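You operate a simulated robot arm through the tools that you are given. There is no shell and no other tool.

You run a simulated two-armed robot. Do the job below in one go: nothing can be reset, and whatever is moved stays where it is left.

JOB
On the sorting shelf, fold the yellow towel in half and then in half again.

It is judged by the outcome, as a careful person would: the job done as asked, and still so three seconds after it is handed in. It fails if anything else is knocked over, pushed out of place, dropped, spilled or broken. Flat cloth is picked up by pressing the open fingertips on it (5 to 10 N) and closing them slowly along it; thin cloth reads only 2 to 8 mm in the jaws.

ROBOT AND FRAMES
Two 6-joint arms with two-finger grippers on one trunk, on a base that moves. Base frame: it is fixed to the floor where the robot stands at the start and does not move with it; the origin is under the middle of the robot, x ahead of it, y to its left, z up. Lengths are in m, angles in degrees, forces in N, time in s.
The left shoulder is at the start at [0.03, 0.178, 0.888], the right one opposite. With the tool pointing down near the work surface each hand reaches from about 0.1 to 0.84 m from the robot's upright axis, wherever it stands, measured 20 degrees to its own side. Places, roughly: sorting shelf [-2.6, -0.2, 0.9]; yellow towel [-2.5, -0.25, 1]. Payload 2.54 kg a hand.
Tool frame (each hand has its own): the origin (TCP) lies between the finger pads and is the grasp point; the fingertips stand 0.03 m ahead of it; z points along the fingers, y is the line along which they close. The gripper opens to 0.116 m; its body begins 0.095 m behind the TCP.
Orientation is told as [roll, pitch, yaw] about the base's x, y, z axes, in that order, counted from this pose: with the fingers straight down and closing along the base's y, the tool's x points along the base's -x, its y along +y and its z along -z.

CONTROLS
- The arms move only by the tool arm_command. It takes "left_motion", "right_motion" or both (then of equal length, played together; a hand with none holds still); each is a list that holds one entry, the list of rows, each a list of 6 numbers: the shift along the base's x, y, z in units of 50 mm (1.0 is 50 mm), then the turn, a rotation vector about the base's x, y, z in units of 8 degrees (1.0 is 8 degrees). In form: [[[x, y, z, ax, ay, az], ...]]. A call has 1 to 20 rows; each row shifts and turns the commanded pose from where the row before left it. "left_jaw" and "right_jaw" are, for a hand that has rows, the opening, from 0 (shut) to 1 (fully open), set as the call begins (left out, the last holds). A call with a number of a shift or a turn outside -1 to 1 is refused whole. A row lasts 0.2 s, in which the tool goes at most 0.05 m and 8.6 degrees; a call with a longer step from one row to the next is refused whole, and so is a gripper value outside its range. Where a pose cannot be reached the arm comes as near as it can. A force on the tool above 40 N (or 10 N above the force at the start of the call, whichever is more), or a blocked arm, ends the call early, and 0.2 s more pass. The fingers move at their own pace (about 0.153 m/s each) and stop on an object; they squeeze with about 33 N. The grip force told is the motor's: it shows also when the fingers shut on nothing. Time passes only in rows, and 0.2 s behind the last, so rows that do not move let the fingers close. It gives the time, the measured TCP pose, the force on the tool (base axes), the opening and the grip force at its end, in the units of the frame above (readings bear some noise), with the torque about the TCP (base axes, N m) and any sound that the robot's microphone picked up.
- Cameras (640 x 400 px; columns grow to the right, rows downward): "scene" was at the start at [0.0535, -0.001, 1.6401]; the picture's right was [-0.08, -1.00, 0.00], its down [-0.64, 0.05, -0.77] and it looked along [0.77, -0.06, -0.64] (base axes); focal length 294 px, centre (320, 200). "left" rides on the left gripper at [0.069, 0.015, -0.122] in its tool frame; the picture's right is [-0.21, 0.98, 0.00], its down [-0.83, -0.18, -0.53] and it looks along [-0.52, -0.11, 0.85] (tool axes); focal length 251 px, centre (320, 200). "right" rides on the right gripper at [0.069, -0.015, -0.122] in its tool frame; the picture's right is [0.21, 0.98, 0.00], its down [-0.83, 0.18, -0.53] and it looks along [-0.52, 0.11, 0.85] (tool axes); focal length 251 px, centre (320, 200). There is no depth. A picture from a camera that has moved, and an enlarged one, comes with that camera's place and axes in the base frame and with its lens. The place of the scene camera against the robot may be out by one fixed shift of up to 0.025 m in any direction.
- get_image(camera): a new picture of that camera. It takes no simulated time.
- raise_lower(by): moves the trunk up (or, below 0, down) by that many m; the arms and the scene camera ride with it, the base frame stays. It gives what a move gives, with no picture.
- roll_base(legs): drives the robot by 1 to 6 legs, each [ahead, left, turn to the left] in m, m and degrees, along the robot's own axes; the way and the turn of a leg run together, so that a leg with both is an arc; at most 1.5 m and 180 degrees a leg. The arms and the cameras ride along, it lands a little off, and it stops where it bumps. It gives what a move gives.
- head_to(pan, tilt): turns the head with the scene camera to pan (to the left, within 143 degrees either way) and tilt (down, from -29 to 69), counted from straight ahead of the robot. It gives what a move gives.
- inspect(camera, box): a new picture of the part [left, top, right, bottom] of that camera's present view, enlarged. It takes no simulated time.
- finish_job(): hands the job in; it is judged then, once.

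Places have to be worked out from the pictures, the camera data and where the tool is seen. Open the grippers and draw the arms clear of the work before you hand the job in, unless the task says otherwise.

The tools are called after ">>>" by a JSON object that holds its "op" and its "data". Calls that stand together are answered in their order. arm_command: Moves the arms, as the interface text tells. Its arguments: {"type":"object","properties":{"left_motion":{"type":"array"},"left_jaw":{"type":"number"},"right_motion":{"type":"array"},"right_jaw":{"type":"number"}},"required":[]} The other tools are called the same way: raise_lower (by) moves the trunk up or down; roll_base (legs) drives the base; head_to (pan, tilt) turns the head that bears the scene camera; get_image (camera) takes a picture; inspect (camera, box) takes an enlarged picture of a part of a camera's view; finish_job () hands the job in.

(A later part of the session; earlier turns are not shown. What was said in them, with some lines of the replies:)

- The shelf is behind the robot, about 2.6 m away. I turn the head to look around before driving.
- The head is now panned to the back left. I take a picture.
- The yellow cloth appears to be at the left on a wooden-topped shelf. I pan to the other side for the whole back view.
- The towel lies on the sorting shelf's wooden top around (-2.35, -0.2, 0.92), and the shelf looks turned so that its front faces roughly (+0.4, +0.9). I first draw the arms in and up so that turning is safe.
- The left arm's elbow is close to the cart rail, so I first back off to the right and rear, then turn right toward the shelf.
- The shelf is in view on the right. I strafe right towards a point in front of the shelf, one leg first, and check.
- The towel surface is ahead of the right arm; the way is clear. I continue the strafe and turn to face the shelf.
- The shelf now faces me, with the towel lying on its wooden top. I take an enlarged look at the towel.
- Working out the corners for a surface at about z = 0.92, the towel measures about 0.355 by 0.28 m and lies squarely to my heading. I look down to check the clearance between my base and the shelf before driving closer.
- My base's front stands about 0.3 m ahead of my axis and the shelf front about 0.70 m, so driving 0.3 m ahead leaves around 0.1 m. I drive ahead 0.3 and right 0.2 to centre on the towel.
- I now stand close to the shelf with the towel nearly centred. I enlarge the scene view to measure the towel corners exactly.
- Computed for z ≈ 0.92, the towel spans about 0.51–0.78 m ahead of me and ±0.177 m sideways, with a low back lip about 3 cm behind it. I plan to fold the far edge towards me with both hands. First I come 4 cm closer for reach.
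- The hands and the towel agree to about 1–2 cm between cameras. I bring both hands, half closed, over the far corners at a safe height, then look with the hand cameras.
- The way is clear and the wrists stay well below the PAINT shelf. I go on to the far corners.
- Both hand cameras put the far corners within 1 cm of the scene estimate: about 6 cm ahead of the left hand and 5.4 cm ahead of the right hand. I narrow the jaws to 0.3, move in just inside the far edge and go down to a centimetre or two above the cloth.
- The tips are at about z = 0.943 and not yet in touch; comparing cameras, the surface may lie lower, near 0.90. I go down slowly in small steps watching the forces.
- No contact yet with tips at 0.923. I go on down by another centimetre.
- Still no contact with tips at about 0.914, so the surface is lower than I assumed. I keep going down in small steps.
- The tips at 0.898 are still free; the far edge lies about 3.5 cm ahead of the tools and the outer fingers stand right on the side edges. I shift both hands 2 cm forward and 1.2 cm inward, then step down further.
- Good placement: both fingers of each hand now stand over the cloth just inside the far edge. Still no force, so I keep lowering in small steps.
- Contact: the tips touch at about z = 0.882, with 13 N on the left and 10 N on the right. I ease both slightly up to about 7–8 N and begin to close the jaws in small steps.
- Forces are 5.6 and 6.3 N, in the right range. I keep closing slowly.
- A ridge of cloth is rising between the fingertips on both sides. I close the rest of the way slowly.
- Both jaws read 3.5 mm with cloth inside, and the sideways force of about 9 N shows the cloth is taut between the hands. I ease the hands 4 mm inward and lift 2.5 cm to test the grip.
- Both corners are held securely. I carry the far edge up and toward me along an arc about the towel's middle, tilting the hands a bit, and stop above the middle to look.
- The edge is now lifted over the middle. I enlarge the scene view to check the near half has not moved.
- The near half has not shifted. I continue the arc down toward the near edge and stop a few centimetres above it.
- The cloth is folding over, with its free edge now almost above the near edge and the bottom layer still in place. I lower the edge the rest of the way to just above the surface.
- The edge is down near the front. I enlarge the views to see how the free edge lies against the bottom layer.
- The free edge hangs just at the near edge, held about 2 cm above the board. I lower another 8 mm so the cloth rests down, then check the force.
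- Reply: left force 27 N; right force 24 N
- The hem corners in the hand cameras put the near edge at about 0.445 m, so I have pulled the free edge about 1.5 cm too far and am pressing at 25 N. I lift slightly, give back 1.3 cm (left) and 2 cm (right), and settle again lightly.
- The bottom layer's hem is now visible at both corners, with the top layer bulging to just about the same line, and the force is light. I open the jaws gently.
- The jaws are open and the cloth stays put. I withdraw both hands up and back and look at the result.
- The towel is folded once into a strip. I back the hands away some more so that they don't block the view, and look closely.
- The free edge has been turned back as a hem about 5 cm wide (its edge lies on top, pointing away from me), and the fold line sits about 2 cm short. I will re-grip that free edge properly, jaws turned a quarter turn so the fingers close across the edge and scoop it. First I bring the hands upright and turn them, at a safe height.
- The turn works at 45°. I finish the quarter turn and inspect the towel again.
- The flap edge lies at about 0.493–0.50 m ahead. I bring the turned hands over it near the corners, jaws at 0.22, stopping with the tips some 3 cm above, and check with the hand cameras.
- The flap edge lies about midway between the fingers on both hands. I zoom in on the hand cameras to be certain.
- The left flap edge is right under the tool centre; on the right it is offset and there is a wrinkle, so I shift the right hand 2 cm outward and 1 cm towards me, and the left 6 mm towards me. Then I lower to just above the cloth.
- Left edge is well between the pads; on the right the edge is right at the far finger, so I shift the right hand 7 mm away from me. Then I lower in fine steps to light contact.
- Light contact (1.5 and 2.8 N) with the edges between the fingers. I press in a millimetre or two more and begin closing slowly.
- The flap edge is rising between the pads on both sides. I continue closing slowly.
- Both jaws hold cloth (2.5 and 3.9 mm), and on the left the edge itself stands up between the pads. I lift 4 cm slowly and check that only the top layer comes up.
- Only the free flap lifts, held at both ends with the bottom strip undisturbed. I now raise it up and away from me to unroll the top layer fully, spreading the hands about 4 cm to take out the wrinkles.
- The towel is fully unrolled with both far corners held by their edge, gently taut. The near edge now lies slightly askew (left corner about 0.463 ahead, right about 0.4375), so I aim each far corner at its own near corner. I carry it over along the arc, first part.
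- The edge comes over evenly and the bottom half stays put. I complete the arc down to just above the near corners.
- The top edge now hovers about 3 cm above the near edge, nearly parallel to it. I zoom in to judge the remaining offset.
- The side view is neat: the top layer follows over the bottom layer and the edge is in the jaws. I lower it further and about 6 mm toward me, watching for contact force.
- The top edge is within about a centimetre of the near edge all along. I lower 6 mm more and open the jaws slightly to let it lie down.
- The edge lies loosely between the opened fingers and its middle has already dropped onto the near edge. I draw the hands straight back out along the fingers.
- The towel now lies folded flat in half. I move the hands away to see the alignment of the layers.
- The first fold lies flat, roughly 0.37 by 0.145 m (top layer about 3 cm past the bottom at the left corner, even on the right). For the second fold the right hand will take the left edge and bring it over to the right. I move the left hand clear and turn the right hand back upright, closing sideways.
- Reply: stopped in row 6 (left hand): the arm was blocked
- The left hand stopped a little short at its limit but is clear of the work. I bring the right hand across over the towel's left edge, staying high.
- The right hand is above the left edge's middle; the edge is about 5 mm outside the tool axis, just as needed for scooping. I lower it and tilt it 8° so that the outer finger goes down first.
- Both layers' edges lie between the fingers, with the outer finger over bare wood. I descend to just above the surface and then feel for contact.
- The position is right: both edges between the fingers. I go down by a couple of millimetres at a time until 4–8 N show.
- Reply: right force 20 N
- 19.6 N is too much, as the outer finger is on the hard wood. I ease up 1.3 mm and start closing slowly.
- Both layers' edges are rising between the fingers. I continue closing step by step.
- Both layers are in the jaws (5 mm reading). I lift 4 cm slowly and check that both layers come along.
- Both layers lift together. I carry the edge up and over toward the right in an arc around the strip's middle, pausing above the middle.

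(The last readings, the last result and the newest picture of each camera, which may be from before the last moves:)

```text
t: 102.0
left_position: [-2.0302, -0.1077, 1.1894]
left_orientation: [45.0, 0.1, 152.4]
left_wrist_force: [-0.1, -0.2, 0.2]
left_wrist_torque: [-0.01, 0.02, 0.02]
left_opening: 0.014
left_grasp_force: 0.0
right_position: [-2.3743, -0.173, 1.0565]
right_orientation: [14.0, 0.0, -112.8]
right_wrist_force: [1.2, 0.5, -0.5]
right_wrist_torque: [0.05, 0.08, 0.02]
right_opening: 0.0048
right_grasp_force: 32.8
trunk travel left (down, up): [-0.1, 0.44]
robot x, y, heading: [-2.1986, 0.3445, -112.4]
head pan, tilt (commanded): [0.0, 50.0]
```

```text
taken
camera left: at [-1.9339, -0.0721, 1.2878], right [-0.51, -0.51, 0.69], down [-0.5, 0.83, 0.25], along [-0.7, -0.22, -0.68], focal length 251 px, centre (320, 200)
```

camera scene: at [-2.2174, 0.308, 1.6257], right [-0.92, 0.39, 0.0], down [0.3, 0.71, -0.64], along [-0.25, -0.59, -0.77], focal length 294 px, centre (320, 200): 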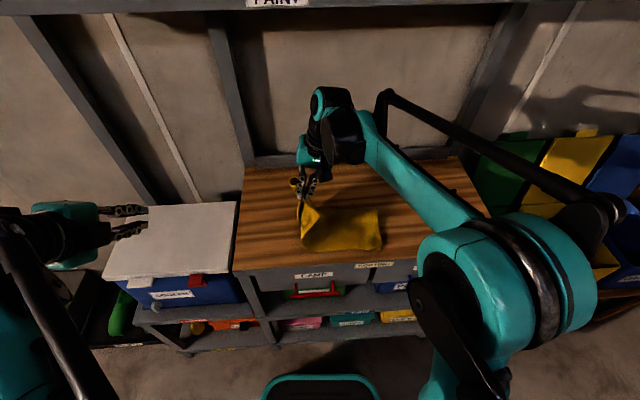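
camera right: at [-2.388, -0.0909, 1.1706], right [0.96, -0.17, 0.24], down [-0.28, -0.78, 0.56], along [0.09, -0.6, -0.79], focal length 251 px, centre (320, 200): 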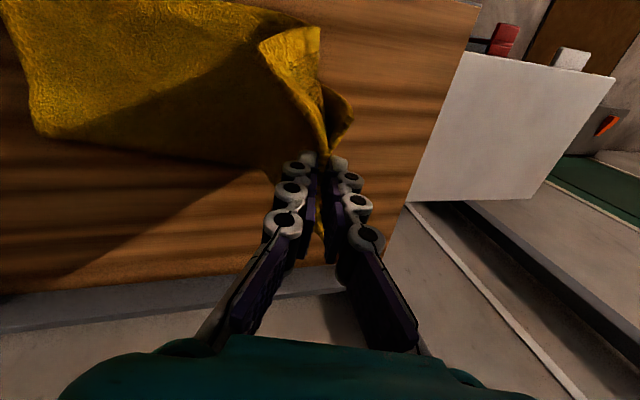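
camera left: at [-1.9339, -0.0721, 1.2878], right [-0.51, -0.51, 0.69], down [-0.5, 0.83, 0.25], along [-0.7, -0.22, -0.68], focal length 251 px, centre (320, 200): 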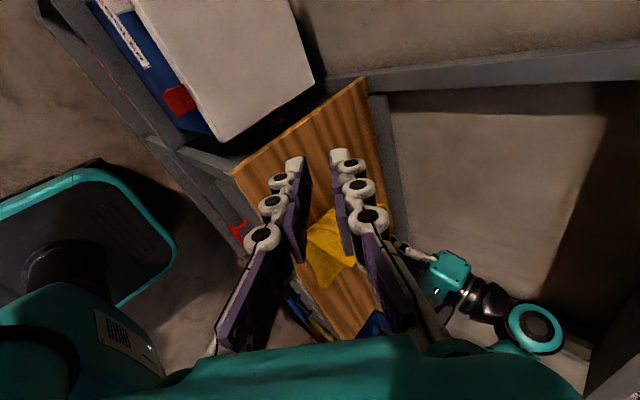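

The edge is up above the middle and the right half stayed put, but the near corner droops. I zoom in to judge how the flap hangs.

>>> {"op": "inspect", "data": {"camera": "scene", "box": [270, 160, 410, 260]}}

>>> {"op": "inspect", "data": {"camera": "right", "box": [0, 0, 400, 250]}}

>>> {"op": "inspect", "data": {"camera": "left", "box": [220, 120, 460, 320]}}

```text
4.00 times, centred on (340, 210) of scene
camera zoom: at [-2.2174, 0.308, 1.6257], right [-0.92, 0.39, 0.0], down [0.3, 0.71, -0.64], along [-0.25, -0.59, -0.77], focal length 1177 px, centre (240, 160)
```

zoom: 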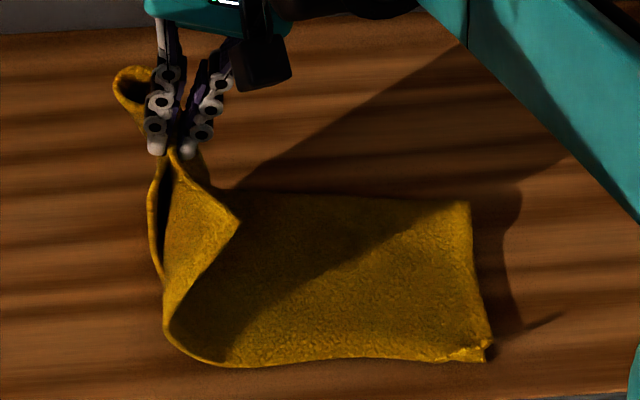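

```text
1.60 times, centred on (200, 125) of right
camera zoom: at [-2.388, -0.0909, 1.1706], right [0.96, -0.17, 0.24], down [-0.28, -0.78, 0.56], along [0.09, -0.6, -0.79], focal length 402 px, centre (512, 320)
```

zoom: 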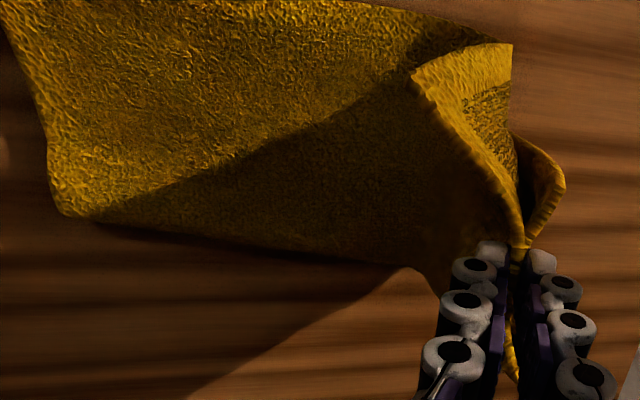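

```text
2.00 times, centred on (340, 220) of left
camera zoom: at [-1.9339, -0.0721, 1.2878], right [-0.51, -0.51, 0.69], down [-0.5, 0.83, 0.25], along [-0.7, -0.22, -0.68], focal length 503 px, centre (280, 160)
```

zoom: 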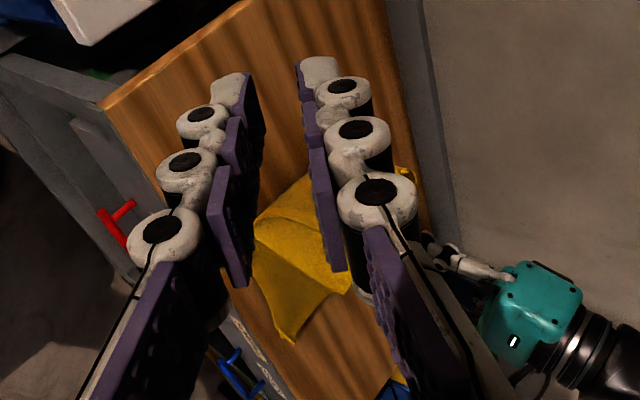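

The pinch sits nearer the far side, so the near part sags a bit. I continue over the middle toward the right, tilting the hand slightly to hold the near part up, and stop about 12 cm above the right side.

>>> {"op": "arm_command", "data": {"right_motion": [[[-0.355, 0.149, 0.028, 0.095, -0.3115, 0], [-0.355, 0.149, 0.028, 0.095, -0.3115, 0], [-0.355, 0.149, 0.028, 0.095, -0.3115, 0], [-0.357, 0.15, -0.062, 0.079, -0.35, 0], [-0.357, 0.15, -0.062, 0.079, -0.35, 0], [-0.357, 0.15, -0.062, 0.079, -0.35, 0], [-0.3245, 0.136, -0.205, 0.079, -0.35, 0], [-0.3245, 0.136, -0.205, 0.079, -0.35, 0], [-0.3245, 0.136, -0.205, 0.079, -0.35, 0], [0, 0, 0, 0, 0, 0]]]}}

>>> {"op": "get_image", "data": {"camera": "right"}}

>>> {"op": "inspect", "data": {"camera": "scene", "box": [270, 160, 430, 260]}}

>>> {"op": "get_image", "data": {"camera": "scene"}}

```text
t: 104.2
left_position: [-2.0311, -0.1072, 1.1916]
left_orientation: [44.9, 0.0, 152.5]
left_wrist_force: [-0.5, -0.3, 0.4]
left_wrist_torque: [0.0, 0.04, -0.04]
left_opening: 0.0138
left_grasp_force: 0.1
right_position: [-2.529, -0.1083, 1.02]
right_orientation: [34.7, 14.8, -110.0]
right_wrist_force: [0.4, -0.1, -1.1]
right_wrist_torque: [0.04, 0.13, 0.03]
right_opening: 0.0048
right_grasp_force: 32.7
trunk travel left (down, up): [-0.1, 0.44]
robot x, y, heading: [-2.1952, 0.3461, -113.1]
head pan, tilt (commanded): [0.0, 50.0]
```

```text
taken
camera right: at [-2.5908, -0.0377, 1.1265], right [0.78, -0.21, 0.59], down [-0.47, -0.83, 0.32], along [0.42, -0.52, -0.74], focal length 251 px, centre (320, 200)
```

right: 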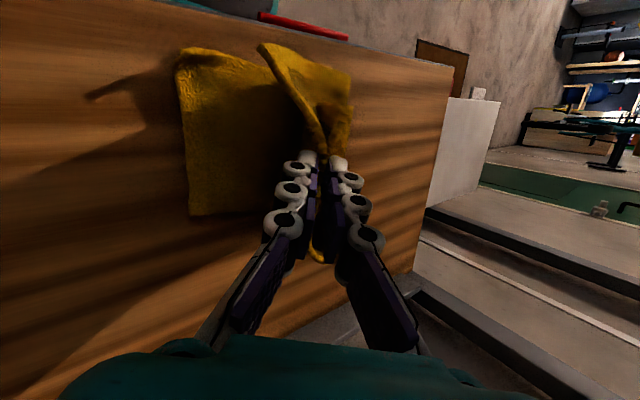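

```text
4.00 times, centred on (350, 210) of scene
camera zoom: at [-2.2173, 0.3084, 1.6257], right [-0.92, 0.39, 0.0], down [0.3, 0.71, -0.64], along [-0.25, -0.59, -0.77], focal length 1177 px, centre (200, 160)
```

zoom: 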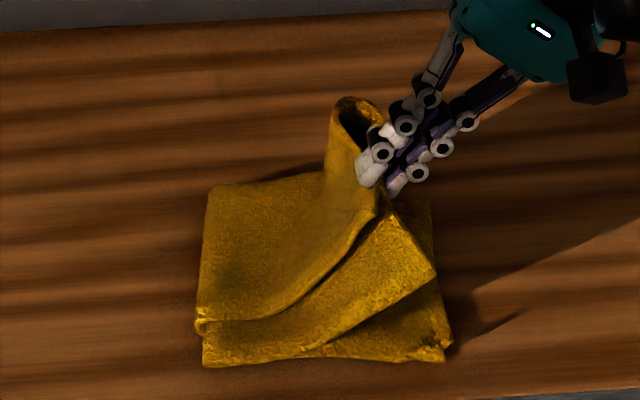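

```text
taken
camera scene: at [-2.2173, 0.3084, 1.6257], right [-0.92, 0.39, 0.0], down [0.3, 0.71, -0.64], along [-0.25, -0.59, -0.77], focal length 294 px, centre (320, 200)
```

scene: 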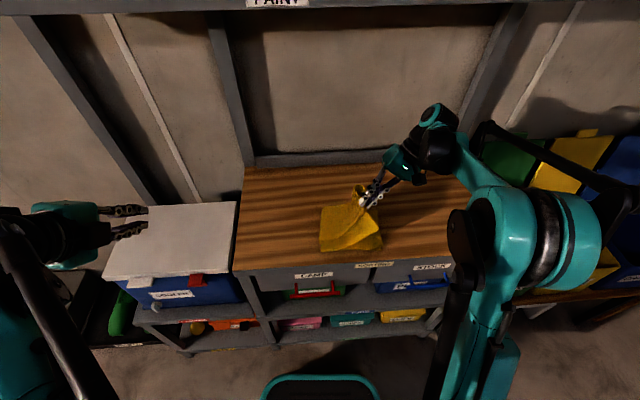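

The flap is coming over nicely with the fold forming on the left. I bring the edge further down toward the right edge.

>>> {"op": "arm_command", "data": {"right_motion": [[[-0.229, 0.096, -0.251, -0.097, -0.2305, 0], [-0.229, 0.096, -0.251, -0.097, -0.2305, 0], [-0.229, 0.096, -0.251, -0.097, -0.2305, 0], [-0.133, 0.056, -0.224, -0.081, -0.192, 0], [-0.133, 0.056, -0.224, -0.081, -0.192, 0], [-0.133, 0.056, -0.224, -0.081, -0.192, 0], [0, 0, 0, 0, 0, 0]]]}}

>>> {"op": "get_image", "data": {"camera": "right"}}

>>> {"op": "inspect", "data": {"camera": "scene", "box": [270, 180, 430, 280]}}

>>> {"op": "get_image", "data": {"camera": "left"}}

```text
t: 105.8
left_position: [-2.0308, -0.1078, 1.1899]
left_orientation: [44.9, 0.1, 152.4]
left_wrist_force: [-1.0, -0.9, -0.3]
left_wrist_torque: [0.01, 0.0, -0.01]
left_opening: 0.0139
left_grasp_force: 0.0
right_position: [-2.5834, -0.0854, 0.9477]
right_orientation: [45.6, 13.4, -107.7]
right_wrist_force: [-0.4, -1.0, -0.3]
right_wrist_torque: [0.07, 0.08, -0.01]
right_opening: 0.0043
right_grasp_force: 32.5
trunk travel left (down, up): [-0.1, 0.44]
robot x, y, heading: [-2.1987, 0.3421, -112.6]
head pan, tilt (commanded): [0.0, 50.0]
```

```text
taken
camera right: at [-2.6612, -0.0071, 1.0369], right [0.66, -0.16, 0.73], down [-0.52, -0.8, 0.3], along [0.53, -0.58, -0.62], focal length 251 px, centre (320, 200)
```

right: 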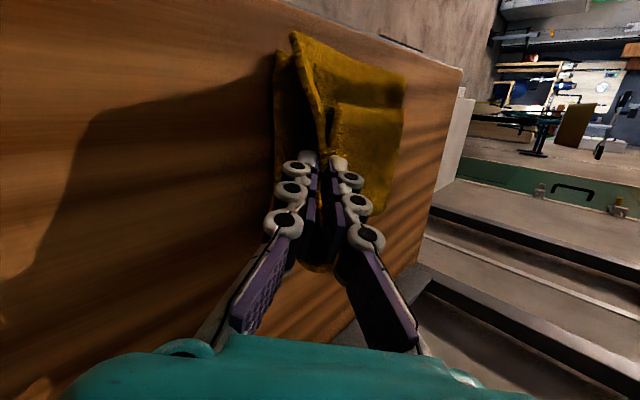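

```text
4.00 times, centred on (350, 230) of scene
camera zoom: at [-2.2178, 0.3083, 1.6257], right [-0.92, 0.39, 0.0], down [0.3, 0.71, -0.64], along [-0.25, -0.59, -0.77], focal length 1177 px, centre (200, 80)
```

zoom: 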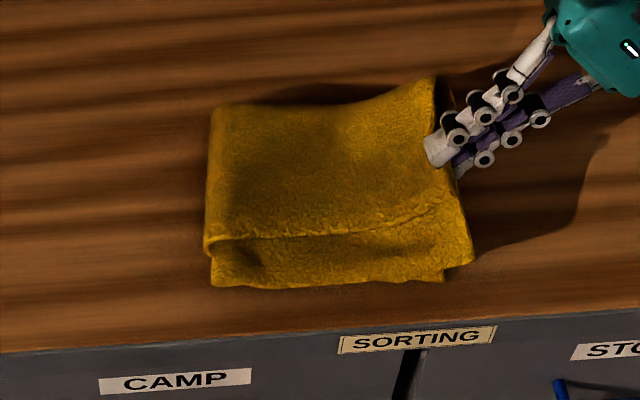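

```text
taken
camera left: at [-1.9342, -0.0719, 1.288], right [-0.51, -0.51, 0.69], down [-0.5, 0.83, 0.25], along [-0.7, -0.22, -0.68], focal length 251 px, centre (320, 200)
```

left: 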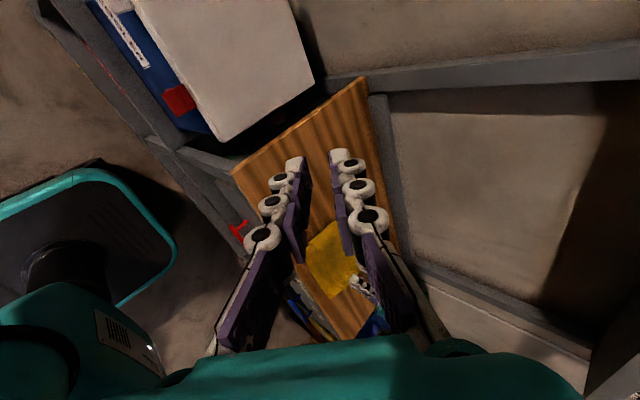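

The second fold is nearly laid: the flap covers the right half with its near corner at the right edge. I lower the pinched edge the last 2.5 cm, watching the force.

>>> {"op": "arm_command", "data": {"right_motion": [[[-0.055, 0.023, -0.2, 0, 0, 0], [-0.055, 0.023, -0.2, 0, 0, 0], [0, 0, -0.1, 0, 0, 0], [0, 0, 0, 0, 0, 0]]]}}

>>> {"op": "inspect", "data": {"camera": "scene", "box": [270, 180, 430, 280]}}

>>> {"op": "inspect", "data": {"camera": "right", "box": [200, 0, 460, 180]}}

```text
t: 106.8
left_position: [-2.0299, -0.1092, 1.1911]
left_orientation: [44.9, 0.0, 152.5]
left_wrist_force: [0.3, 0.5, -0.6]
left_wrist_torque: [-0.02, 0.03, -0.06]
left_opening: 0.0139
left_grasp_force: 0.1
right_position: [-2.587, -0.0869, 0.9223]
right_orientation: [45.5, 13.4, -107.7]
right_wrist_force: [0.5, 0.2, 0.5]
right_wrist_torque: [0.04, 0.09, 0.01]
right_opening: 0.0042
right_grasp_force: 33.1
right hand out of reach, approached as far as the arm can: row 1
trunk travel left (down, up): [-0.1, 0.44]
robot x, y, heading: [-2.1992, 0.3453, -112.6]
head pan, tilt (commanded): [0.0, 50.0]
```

```text
4.00 times, centred on (350, 230) of scene
camera zoom: at [-2.2179, 0.3083, 1.6257], right [-0.92, 0.39, 0.0], down [0.3, 0.71, -0.64], along [-0.25, -0.59, -0.77], focal length 1177 px, centre (200, 80)
```

zoom: 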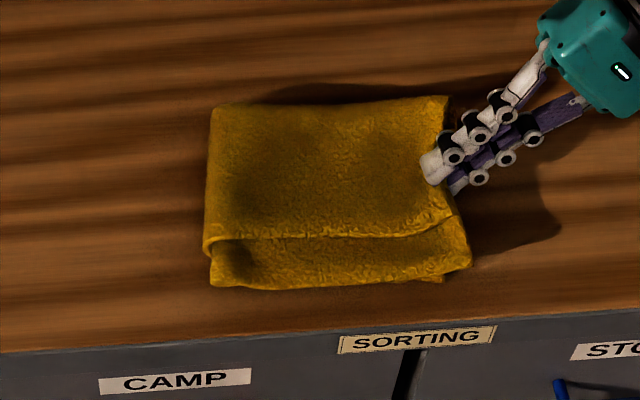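

```text
2.22 times, centred on (330, 90) of right
camera zoom: at [-2.6631, -0.0083, 1.0121], right [0.67, -0.16, 0.73], down [-0.52, -0.8, 0.3], along [0.53, -0.58, -0.62], focal length 559 px, centre (298, 444)
```

zoom: 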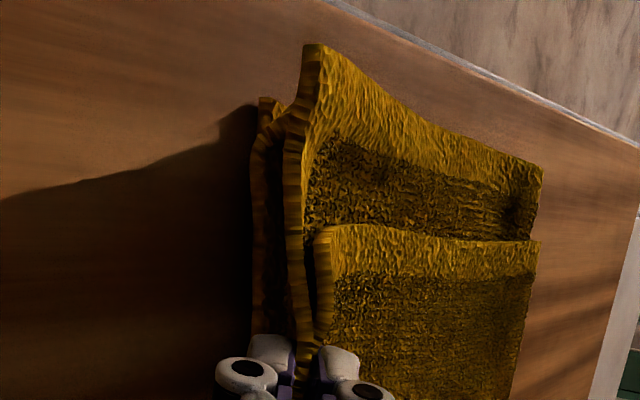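

It lies almost flat now, with 4 layers stacked neatly. I lower another 4 mm and open the jaws a little.

>>> {"op": "arm_command", "data": {"right_motion": [[[0, 0, -0.08, 0, 0, 0], [0, 0, 0, 0, 0, 0]]]}}

>>> {"op": "arm_command", "data": {"right_motion": [[[0, 0, 0, 0, 0, 0], [0, 0, 0, 0, 0, 0], [0, 0, 0, 0, 0, 0]]], "right_jaw": 0.12}}

>>> {"op": "inspect", "data": {"camera": "scene", "box": [270, 180, 430, 280]}}

>>> {"op": "inspect", "data": {"camera": "right", "box": [200, 40, 460, 220]}}

```text
t: 107.4
left_position: [-2.032, -0.1073, 1.1918]
left_orientation: [45.0, 0.0, 152.5]
left_wrist_force: [0.1, -0.3, 0.5]
left_wrist_torque: [-0.05, 0.02, 0.02]
left_opening: 0.014
left_grasp_force: 0.0
right_position: [-2.5859, -0.0866, 0.9193]
right_orientation: [45.6, 13.3, -107.6]
right_wrist_force: [0.1, -0.2, 0.7]
right_wrist_torque: [0.05, 0.05, 0.02]
right_opening: 0.0045
right_grasp_force: 32.5
trunk travel left (down, up): [-0.1, 0.44]
robot x, y, heading: [-2.1982, 0.345, -112.9]
head pan, tilt (commanded): [0.0, 50.0]
```

```text
t: 108.2
left_position: [-2.0304, -0.107, 1.191]
left_orientation: [45.0, 0.0, 152.6]
left_wrist_force: [0.7, 0.0, 0.4]
left_wrist_torque: [0.02, 0.0, 0.04]
left_opening: 0.014
left_grasp_force: 0.1
right_position: [-2.5851, -0.0863, 0.9194]
right_orientation: [45.6, 13.5, -107.7]
right_wrist_force: [-0.2, 1.0, 0.6]
right_wrist_torque: [-0.04, 0.0, -0.02]
right_opening: 0.0139
right_grasp_force: 0.3
trunk travel left (down, up): [-0.1, 0.44]
robot x, y, heading: [-2.1951, 0.3466, -112.8]
head pan, tilt (commanded): [0.0, 50.0]
```

```text
4.00 times, centred on (350, 230) of scene
camera zoom: at [-2.2179, 0.3083, 1.6257], right [-0.92, 0.39, 0.0], down [0.3, 0.71, -0.64], along [-0.25, -0.59, -0.77], focal length 1177 px, centre (200, 80)
```

zoom: 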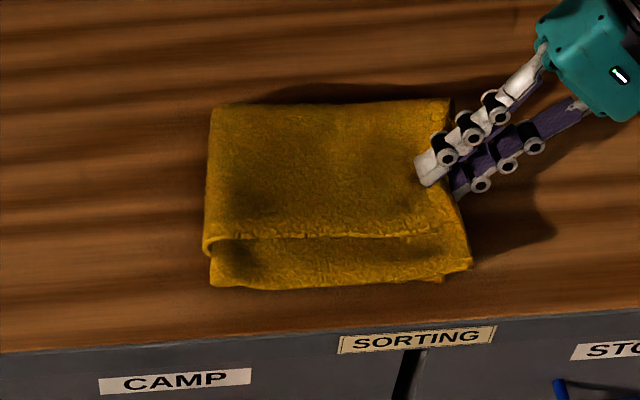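

```text
2.22 times, centred on (330, 130) of right
camera zoom: at [-2.663, -0.0085, 1.008], right [0.67, -0.16, 0.73], down [-0.52, -0.8, 0.3], along [0.53, -0.58, -0.62], focal length 559 px, centre (298, 356)
```

zoom: 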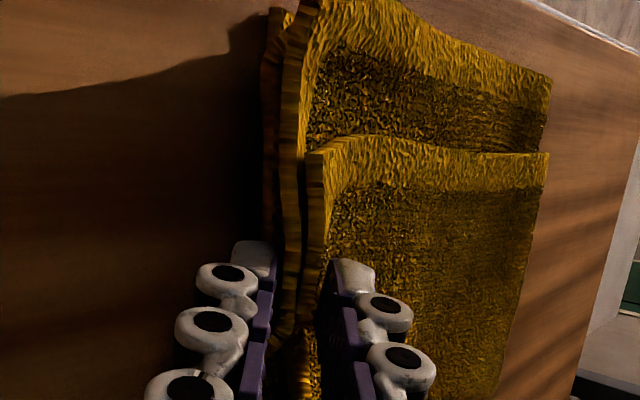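

The jaws are open and the stack stays in place. I draw the hand out along its fingers in small steps.

>>> {"op": "arm_command", "data": {"right_motion": [[[-0.145, 0.014, 0.137, 0, 0, 0], [-0.145, 0.014, 0.137, 0, 0, 0], [-0.145, 0.014, 0.137, 0, 0, 0]]]}}

>>> {"op": "inspect", "data": {"camera": "scene", "box": [270, 180, 430, 280]}}

>>> {"op": "inspect", "data": {"camera": "right", "box": [200, 40, 460, 220]}}

```text
t: 109.0
left_position: [-2.0299, -0.1066, 1.1905]
left_orientation: [45.0, 0.0, 152.5]
left_wrist_force: [0.7, -0.4, -0.7]
left_wrist_torque: [0.03, -0.03, 0.0]
left_opening: 0.0137
left_grasp_force: 0.0
right_position: [-2.5942, -0.0959, 0.9397]
right_orientation: [45.5, 13.3, -107.7]
right_wrist_force: [-0.2, -0.2, 0.5]
right_wrist_torque: [-0.02, 0.0, -0.02]
right_opening: 0.014
right_grasp_force: 0.2
right hand out of reach, approached as far as the arm can: row 1, 2, 3
trunk travel left (down, up): [-0.1, 0.44]
robot x, y, heading: [-2.199, 0.3481, -112.9]
head pan, tilt (commanded): [0.0, 50.0]
```

```text
4.00 times, centred on (350, 230) of scene
camera zoom: at [-2.2179, 0.3083, 1.6257], right [-0.92, 0.39, 0.0], down [0.3, 0.71, -0.64], along [-0.25, -0.59, -0.77], focal length 1177 px, centre (200, 80)
```

zoom: 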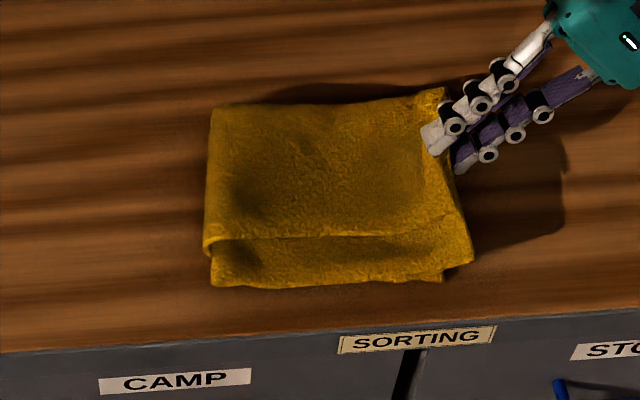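

```text
2.22 times, centred on (330, 130) of right
camera zoom: at [-2.6708, -0.0178, 1.029], right [0.67, -0.16, 0.73], down [-0.52, -0.8, 0.3], along [0.53, -0.58, -0.62], focal length 559 px, centre (298, 356)
```

zoom: 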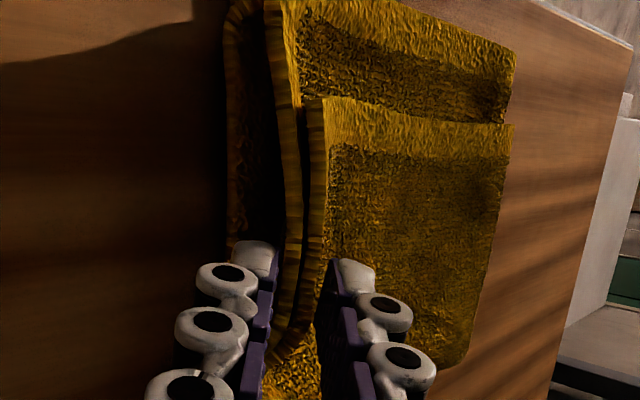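

The arm is at its reach limit in this tilted pose, so it lifted the far corner slightly instead of sliding out. I go back down a little and take out the extra tilt, then I'll withdraw.

>>> {"op": "arm_command", "data": {"right_motion": [[[0.07, -0.03, -0.1, -0.576, 0.242, 0], [0.07, -0.03, -0.1, -0.576, 0.242, 0], [0.07, -0.03, -0.1, -0.576, 0.242, 0], [0, 0, 0, 0, 0, 0]]]}}

>>> {"op": "inspect", "data": {"camera": "scene", "box": [270, 180, 430, 280]}}

>>> {"op": "get_image", "data": {"camera": "scene"}}

>>> {"op": "inspect", "data": {"camera": "right", "box": [200, 40, 460, 220]}}

```text
t: 110.0
left_position: [-2.0317, -0.1078, 1.1904]
left_orientation: [45.0, 0.1, 152.5]
left_wrist_force: [0.8, 0.4, -1.0]
left_wrist_torque: [-0.02, 0.02, 0.01]
left_opening: 0.0141
left_grasp_force: 0.1
right_position: [-2.5823, -0.1012, 0.9249]
right_orientation: [44.6, -1.1, -107.3]
right_wrist_force: [0.1, 0.8, 0.4]
right_wrist_torque: [0.01, -0.01, 0.0]
right_opening: 0.0139
right_grasp_force: 0.0
trunk travel left (down, up): [-0.1, 0.44]
robot x, y, heading: [-2.1979, 0.3465, -112.8]
head pan, tilt (commanded): [0.0, 50.0]
```

```text
4.00 times, centred on (350, 230) of scene
camera zoom: at [-2.2181, 0.3081, 1.6257], right [-0.92, 0.39, 0.0], down [0.3, 0.71, -0.64], along [-0.25, -0.59, -0.77], focal length 1177 px, centre (200, 80)
```

zoom: 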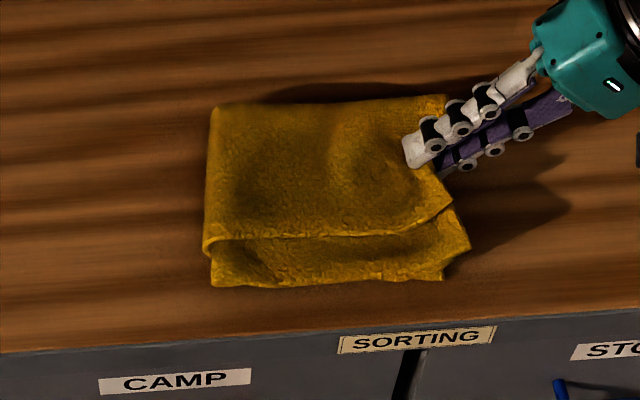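

```text
taken
camera scene: at [-2.2181, 0.3081, 1.6257], right [-0.92, 0.39, 0.0], down [0.3, 0.71, -0.64], along [-0.25, -0.59, -0.77], focal length 294 px, centre (320, 200)
```

scene: 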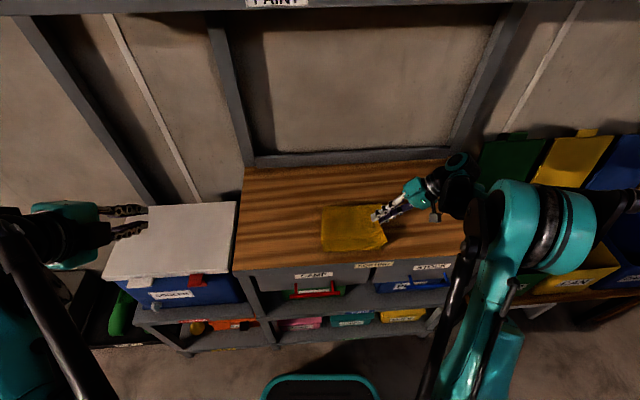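

```text
2.22 times, centred on (330, 130) of right
camera zoom: at [-2.6532, -0.0035, 1.0001], right [0.73, 0.01, 0.68], down [-0.48, -0.7, 0.52], along [0.48, -0.71, -0.51], focal length 559 px, centre (298, 356)
```

zoom: 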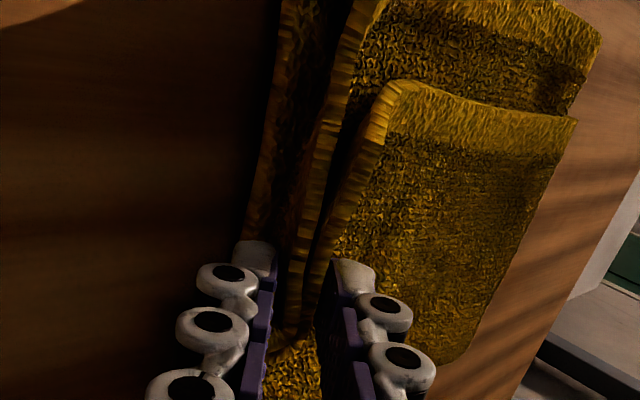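

The extra tilt is out. I try withdrawing along the fingers again in small steps.

>>> {"op": "arm_command", "data": {"right_motion": [[[-0.132, 0.0465, 0.142, 0, 0, 0], [-0.132, 0.0465, 0.142, 0, 0, 0]]]}}

>>> {"op": "inspect", "data": {"camera": "scene", "box": [270, 180, 430, 280]}}

```text
t: 110.6
left_position: [-2.0311, -0.1068, 1.1912]
left_orientation: [45.0, 0.0, 152.5]
left_wrist_force: [-0.1, -0.1, 0.4]
left_wrist_torque: [0.02, 0.0, 0.01]
left_opening: 0.0142
left_grasp_force: 0.1
right_position: [-2.596, -0.0963, 0.9396]
right_orientation: [44.5, -1.1, -107.4]
right_wrist_force: [-0.2, -0.2, 0.6]
right_wrist_torque: [0.0, 0.0, -0.01]
right_opening: 0.014
right_grasp_force: 0.1
trunk travel left (down, up): [-0.1, 0.44]
robot x, y, heading: [-2.198, 0.3468, -112.5]
head pan, tilt (commanded): [0.0, 50.0]
```

```text
4.00 times, centred on (350, 230) of scene
camera zoom: at [-2.2179, 0.3084, 1.6257], right [-0.92, 0.39, 0.0], down [0.3, 0.71, -0.64], along [-0.25, -0.59, -0.77], focal length 1177 px, centre (200, 80)
```

zoom: 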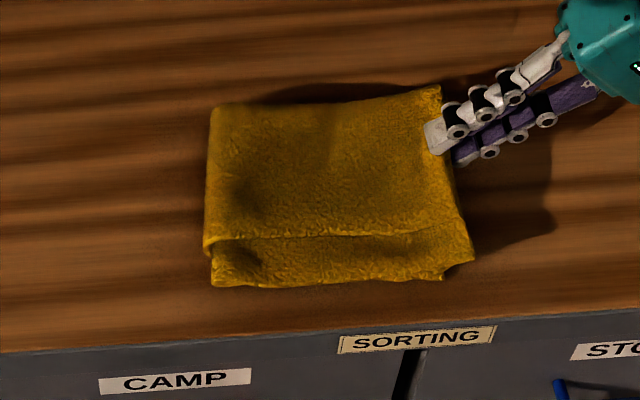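

It now moves as commanded. I continue withdrawing.

>>> {"op": "arm_command", "data": {"right_motion": [[[-0.132, 0.0465, 0.142, 0, 0, 0], [-0.132, 0.0465, 0.142, 0, 0, 0], [-0.132, 0.0465, 0.142, 0, 0, 0], [-0.132, 0.0465, 0.142, 0, 0, 0]]]}}

>>> {"op": "inspect", "data": {"camera": "scene", "box": [270, 180, 430, 280]}}

>>> {"op": "get_image", "data": {"camera": "right"}}

```text
t: 111.6
left_position: [-2.0306, -0.108, 1.1912]
left_orientation: [45.1, 0.0, 152.4]
left_wrist_force: [-0.3, 0.1, 0.5]
left_wrist_torque: [-0.02, 0.0, -0.01]
left_opening: 0.014
left_grasp_force: 0.1
right_position: [-2.6227, -0.0877, 0.9672]
right_orientation: [44.4, -1.1, -107.5]
right_wrist_force: [0.5, -0.2, -0.6]
right_wrist_torque: [0.0, 0.0, 0.04]
right_opening: 0.0139
right_grasp_force: 0.1
trunk travel left (down, up): [-0.1, 0.44]
robot x, y, heading: [-2.1959, 0.3464, -112.9]
head pan, tilt (commanded): [0.0, 50.0]
```

```text
4.00 times, centred on (350, 230) of scene
camera zoom: at [-2.218, 0.3084, 1.6257], right [-0.92, 0.39, 0.0], down [0.3, 0.71, -0.64], along [-0.25, -0.59, -0.77], focal length 1177 px, centre (200, 80)
```

zoom: 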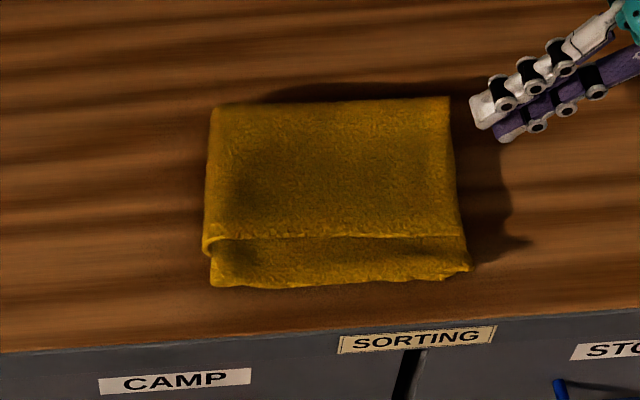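

```text
taken
camera right: at [-2.693, 0.0103, 1.0432], right [0.73, 0.01, 0.68], down [-0.48, -0.71, 0.52], along [0.48, -0.71, -0.51], focal length 251 px, centre (320, 200)
```

right: 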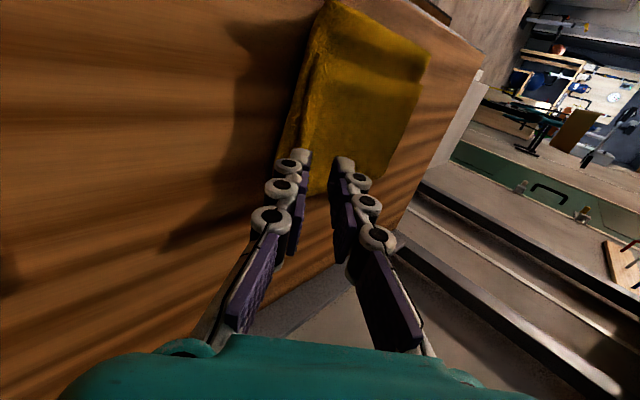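

The towel is now a neat quarter-size packet of about 0.18 by 0.15 m, and the hand is clear of it. I raise the right hand straight up away from the work.

>>> {"op": "arm_command", "data": {"right_motion": [[[-0.1, 0.04, 0.5, 0, 0, 0], [-0.1, 0.04, 0.5, 0, 0, 0], [0, 0, 0.6, 0, 0, 0], [0, 0, 0.6, 0, 0, 0], [0, 0, 0.6, 0, 0, 0]]]}}

>>> {"op": "get_image", "data": {"camera": "scene"}}

```text
t: 112.8
left_position: [-2.0303, -0.1065, 1.1905]
left_orientation: [45.0, 0.0, 152.5]
left_wrist_force: [-0.4, 0.6, -0.5]
left_wrist_torque: [0.0, 0.02, -0.02]
left_opening: 0.014
left_grasp_force: 0.1
right_position: [-2.632, -0.0818, 1.108]
right_orientation: [44.5, -1.2, -107.4]
right_wrist_force: [-0.1, -0.1, 0.4]
right_wrist_torque: [-0.01, 0.03, -0.04]
right_opening: 0.0139
right_grasp_force: 0.1
trunk travel left (down, up): [-0.1, 0.44]
robot x, y, heading: [-2.1966, 0.3461, -112.5]
head pan, tilt (commanded): [0.0, 50.0]
```

```text
taken
camera scene: at [-2.2174, 0.3087, 1.6257], right [-0.92, 0.39, 0.0], down [0.3, 0.71, -0.64], along [-0.25, -0.59, -0.77], focal length 294 px, centre (320, 200)
```

scene: 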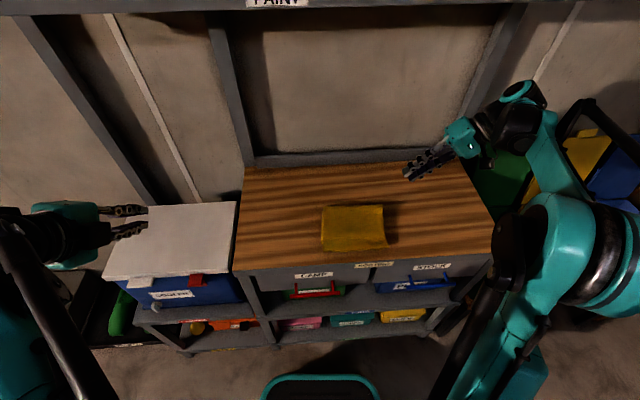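

The packet stays flat on the shelf. I turn the right hand upright again and draw it back toward me above the front edge.

>>> {"op": "arm_command", "data": {"right_motion": [[[0.1, 0.25, 0.1, 0.363, 0.864, 0], [0.1, 0.25, 0.1, 0.363, 0.864, 0], [0.1, 0.3, 0.1, 0.363, 0.864, 0], [0.1, 0.3, 0.1, 0.363, 0.864, 0], [0.1, 0.3, 0.1, 0.363, 0.864, 0], [0.1, 0.3, 0.1, 0.3, 0.8, 0]]]}}

>>> {"op": "inspect", "data": {"camera": "scene", "box": [280, 185, 440, 285]}}

>>> {"op": "get_image", "data": {"camera": "scene"}}

>>> {"op": "get_image", "data": {"camera": "right"}}

```text
t: 114.2
left_position: [-2.0303, -0.1073, 1.1913]
left_orientation: [45.0, 0.0, 152.5]
left_wrist_force: [0.3, 0.5, 0.4]
left_wrist_torque: [-0.02, 0.04, -0.01]
left_opening: 0.0139
left_grasp_force: 0.0
right_position: [-2.6027, 0.0043, 1.1374]
right_orientation: [0.2, 2.7, -108.2]
right_wrist_force: [-0.7, 0.7, -0.4]
right_wrist_torque: [-0.02, 0.01, -0.02]
right_opening: 0.0137
right_grasp_force: 0.2
trunk travel left (down, up): [-0.1, 0.44]
robot x, y, heading: [-2.1953, 0.3455, -113.0]
head pan, tilt (commanded): [0.0, 50.0]
```

```text
4.00 times, centred on (360, 235) of scene
camera zoom: at [-2.2171, 0.3089, 1.6257], right [-0.92, 0.39, 0.0], down [0.3, 0.71, -0.64], along [-0.25, -0.59, -0.77], focal length 1177 px, centre (160, 60)
```

zoom: 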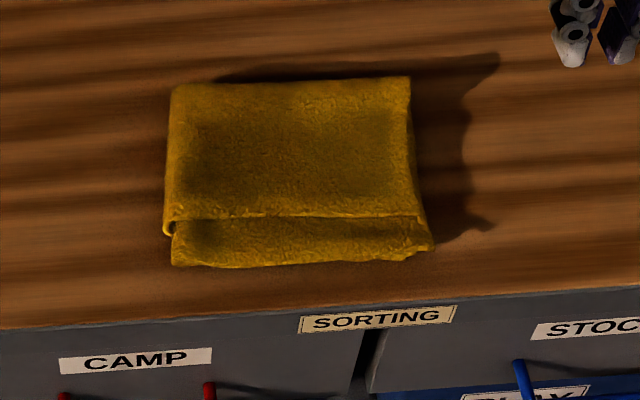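

```text
taken
camera scene: at [-2.2171, 0.3089, 1.6257], right [-0.92, 0.39, 0.0], down [0.3, 0.71, -0.64], along [-0.25, -0.59, -0.77], focal length 294 px, centre (320, 200)
```

scene: 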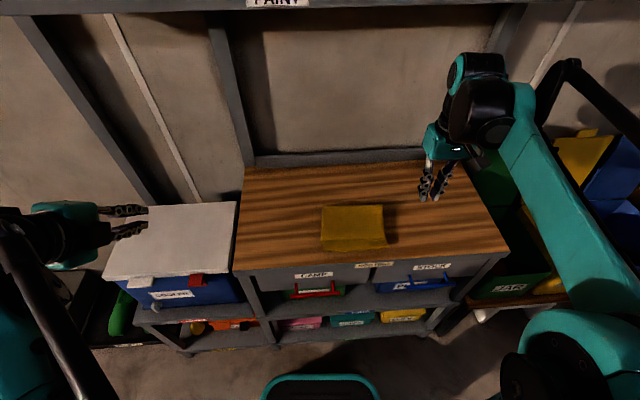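

```text
taken
camera right: at [-2.5971, 0.0688, 1.2633], right [0.99, -0.1, 0.01], down [-0.1, -0.86, 0.5], along [-0.04, -0.49, -0.87], focal length 251 px, centre (320, 200)
```

right: 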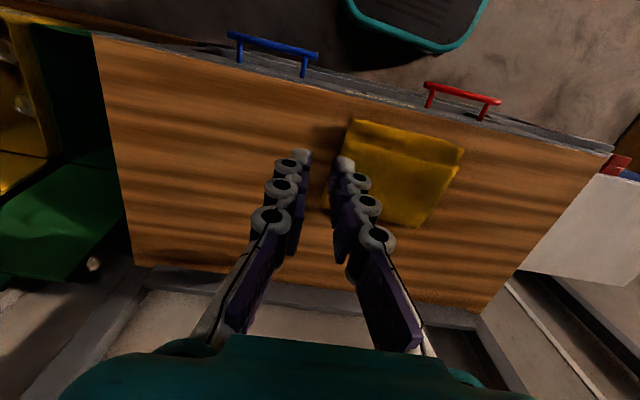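

The packet lies flat and nothing else on the shelf has moved. I open both grippers and pull the right hand back clear of the shelf.

>>> {"op": "arm_command", "data": {"left_motion": [[[0, 0, 0, 0, 0, 0], [0, 0, 0, 0, 0, 0], [0, 0, 0, 0, 0, 0], [0, 0, 0, 0, 0, 0], [0, 0, 0, 0, 0, 0]]], "right_motion": [[[0.15, 0.4, 0.2, 0, 0, 0], [0.15, 0.4, 0.2, 0, 0, 0], [0.15, 0.4, 0.2, 0, 0, 0], [0.15, 0.4, 0.2, 0, 0, 0], [0.15, 0.4, 0.2, 0, 0, 0]]], "left_jaw": 1.0, "right_jaw": 1.0}}

>>> {"op": "get_image", "data": {"camera": "scene"}}

>>> {"op": "inspect", "data": {"camera": "scene", "box": [280, 185, 440, 285]}}

```text
t: 115.4
left_position: [-2.0296, -0.1059, 1.1912]
left_orientation: [45.0, 0.0, 152.5]
left_wrist_force: [-0.6, 0.5, 0.5]
left_wrist_torque: [0.0, -0.01, -0.03]
left_opening: 0.116
left_grasp_force: 0.0
right_position: [-2.5643, 0.1021, 1.1886]
right_orientation: [0.2, 2.5, -108.1]
right_wrist_force: [-0.4, 0.5, 0.1]
right_wrist_torque: [-0.01, 0.0, -0.04]
right_opening: 0.1161
right_grasp_force: 0.1
trunk travel left (down, up): [-0.1, 0.44]
robot x, y, heading: [-2.1997, 0.3446, -112.8]
head pan, tilt (commanded): [0.0, 50.0]
```

```text
taken
camera scene: at [-2.2173, 0.3093, 1.6257], right [-0.92, 0.39, 0.0], down [0.3, 0.71, -0.64], along [-0.25, -0.59, -0.77], focal length 294 px, centre (320, 200)
```

scene: 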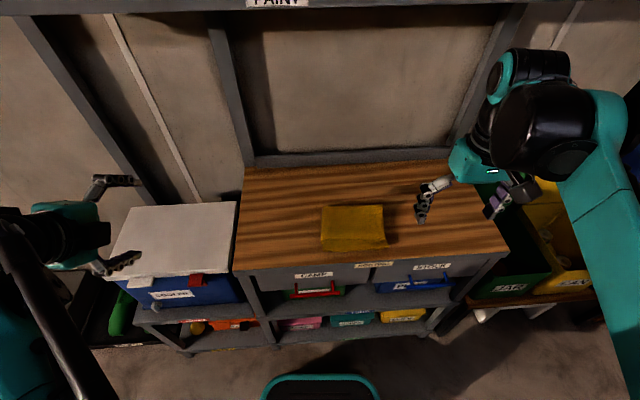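

```text
4.00 times, centred on (360, 235) of scene
camera zoom: at [-2.2173, 0.3093, 1.6257], right [-0.92, 0.39, 0.0], down [0.3, 0.71, -0.64], along [-0.25, -0.59, -0.77], focal length 1177 px, centre (160, 60)
```

zoom: 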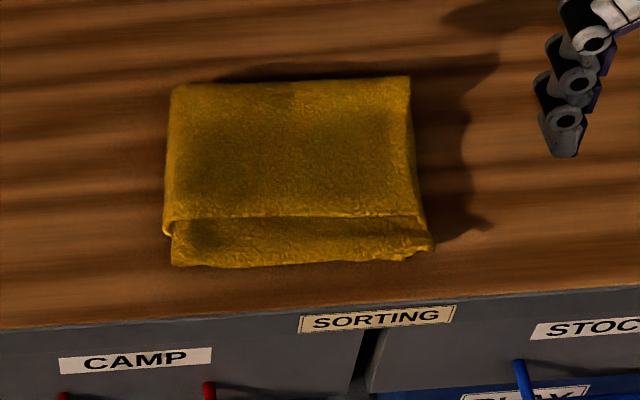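

The towel lies folded in half twice, as a flat four-layer packet; the topmost layer's front edge stops about 3 cm short of the layers under it. It has stayed still since release. The grippers are open, the arms are clear, and everything else in view looks unmoved. I hand the job in.

>>> {"op": "finish_job", "data": {}}

```text
The job is handed in.
```

I folded the yellow towel in half and then in half again, and it lies flat on the sorting shelf. It measures about 0.18 by 0.16 m, against about 0.37 by 0.28 m unfolded.

- **Fold quality:** the first fold came out slightly askew, so the top layer's front edge stops about 3 cm short of the layers under it. The other edges line up to within about a centimetre.
- **How it went:** on the first try the free edge turned back on itself, so I picked it up again and laid that fold a second time.
- **Surroundings:** nothing else on the shelf looks moved, tipped or dropped in the last pictures. The left arm stopped once as "blocked" while I was moving it out of the way. I took that to be its reach limit, and the cooler beside it looks unmoved.

I opened both grippers and drew the arms clear of the towel before handing the job in. I don't have the judging result.
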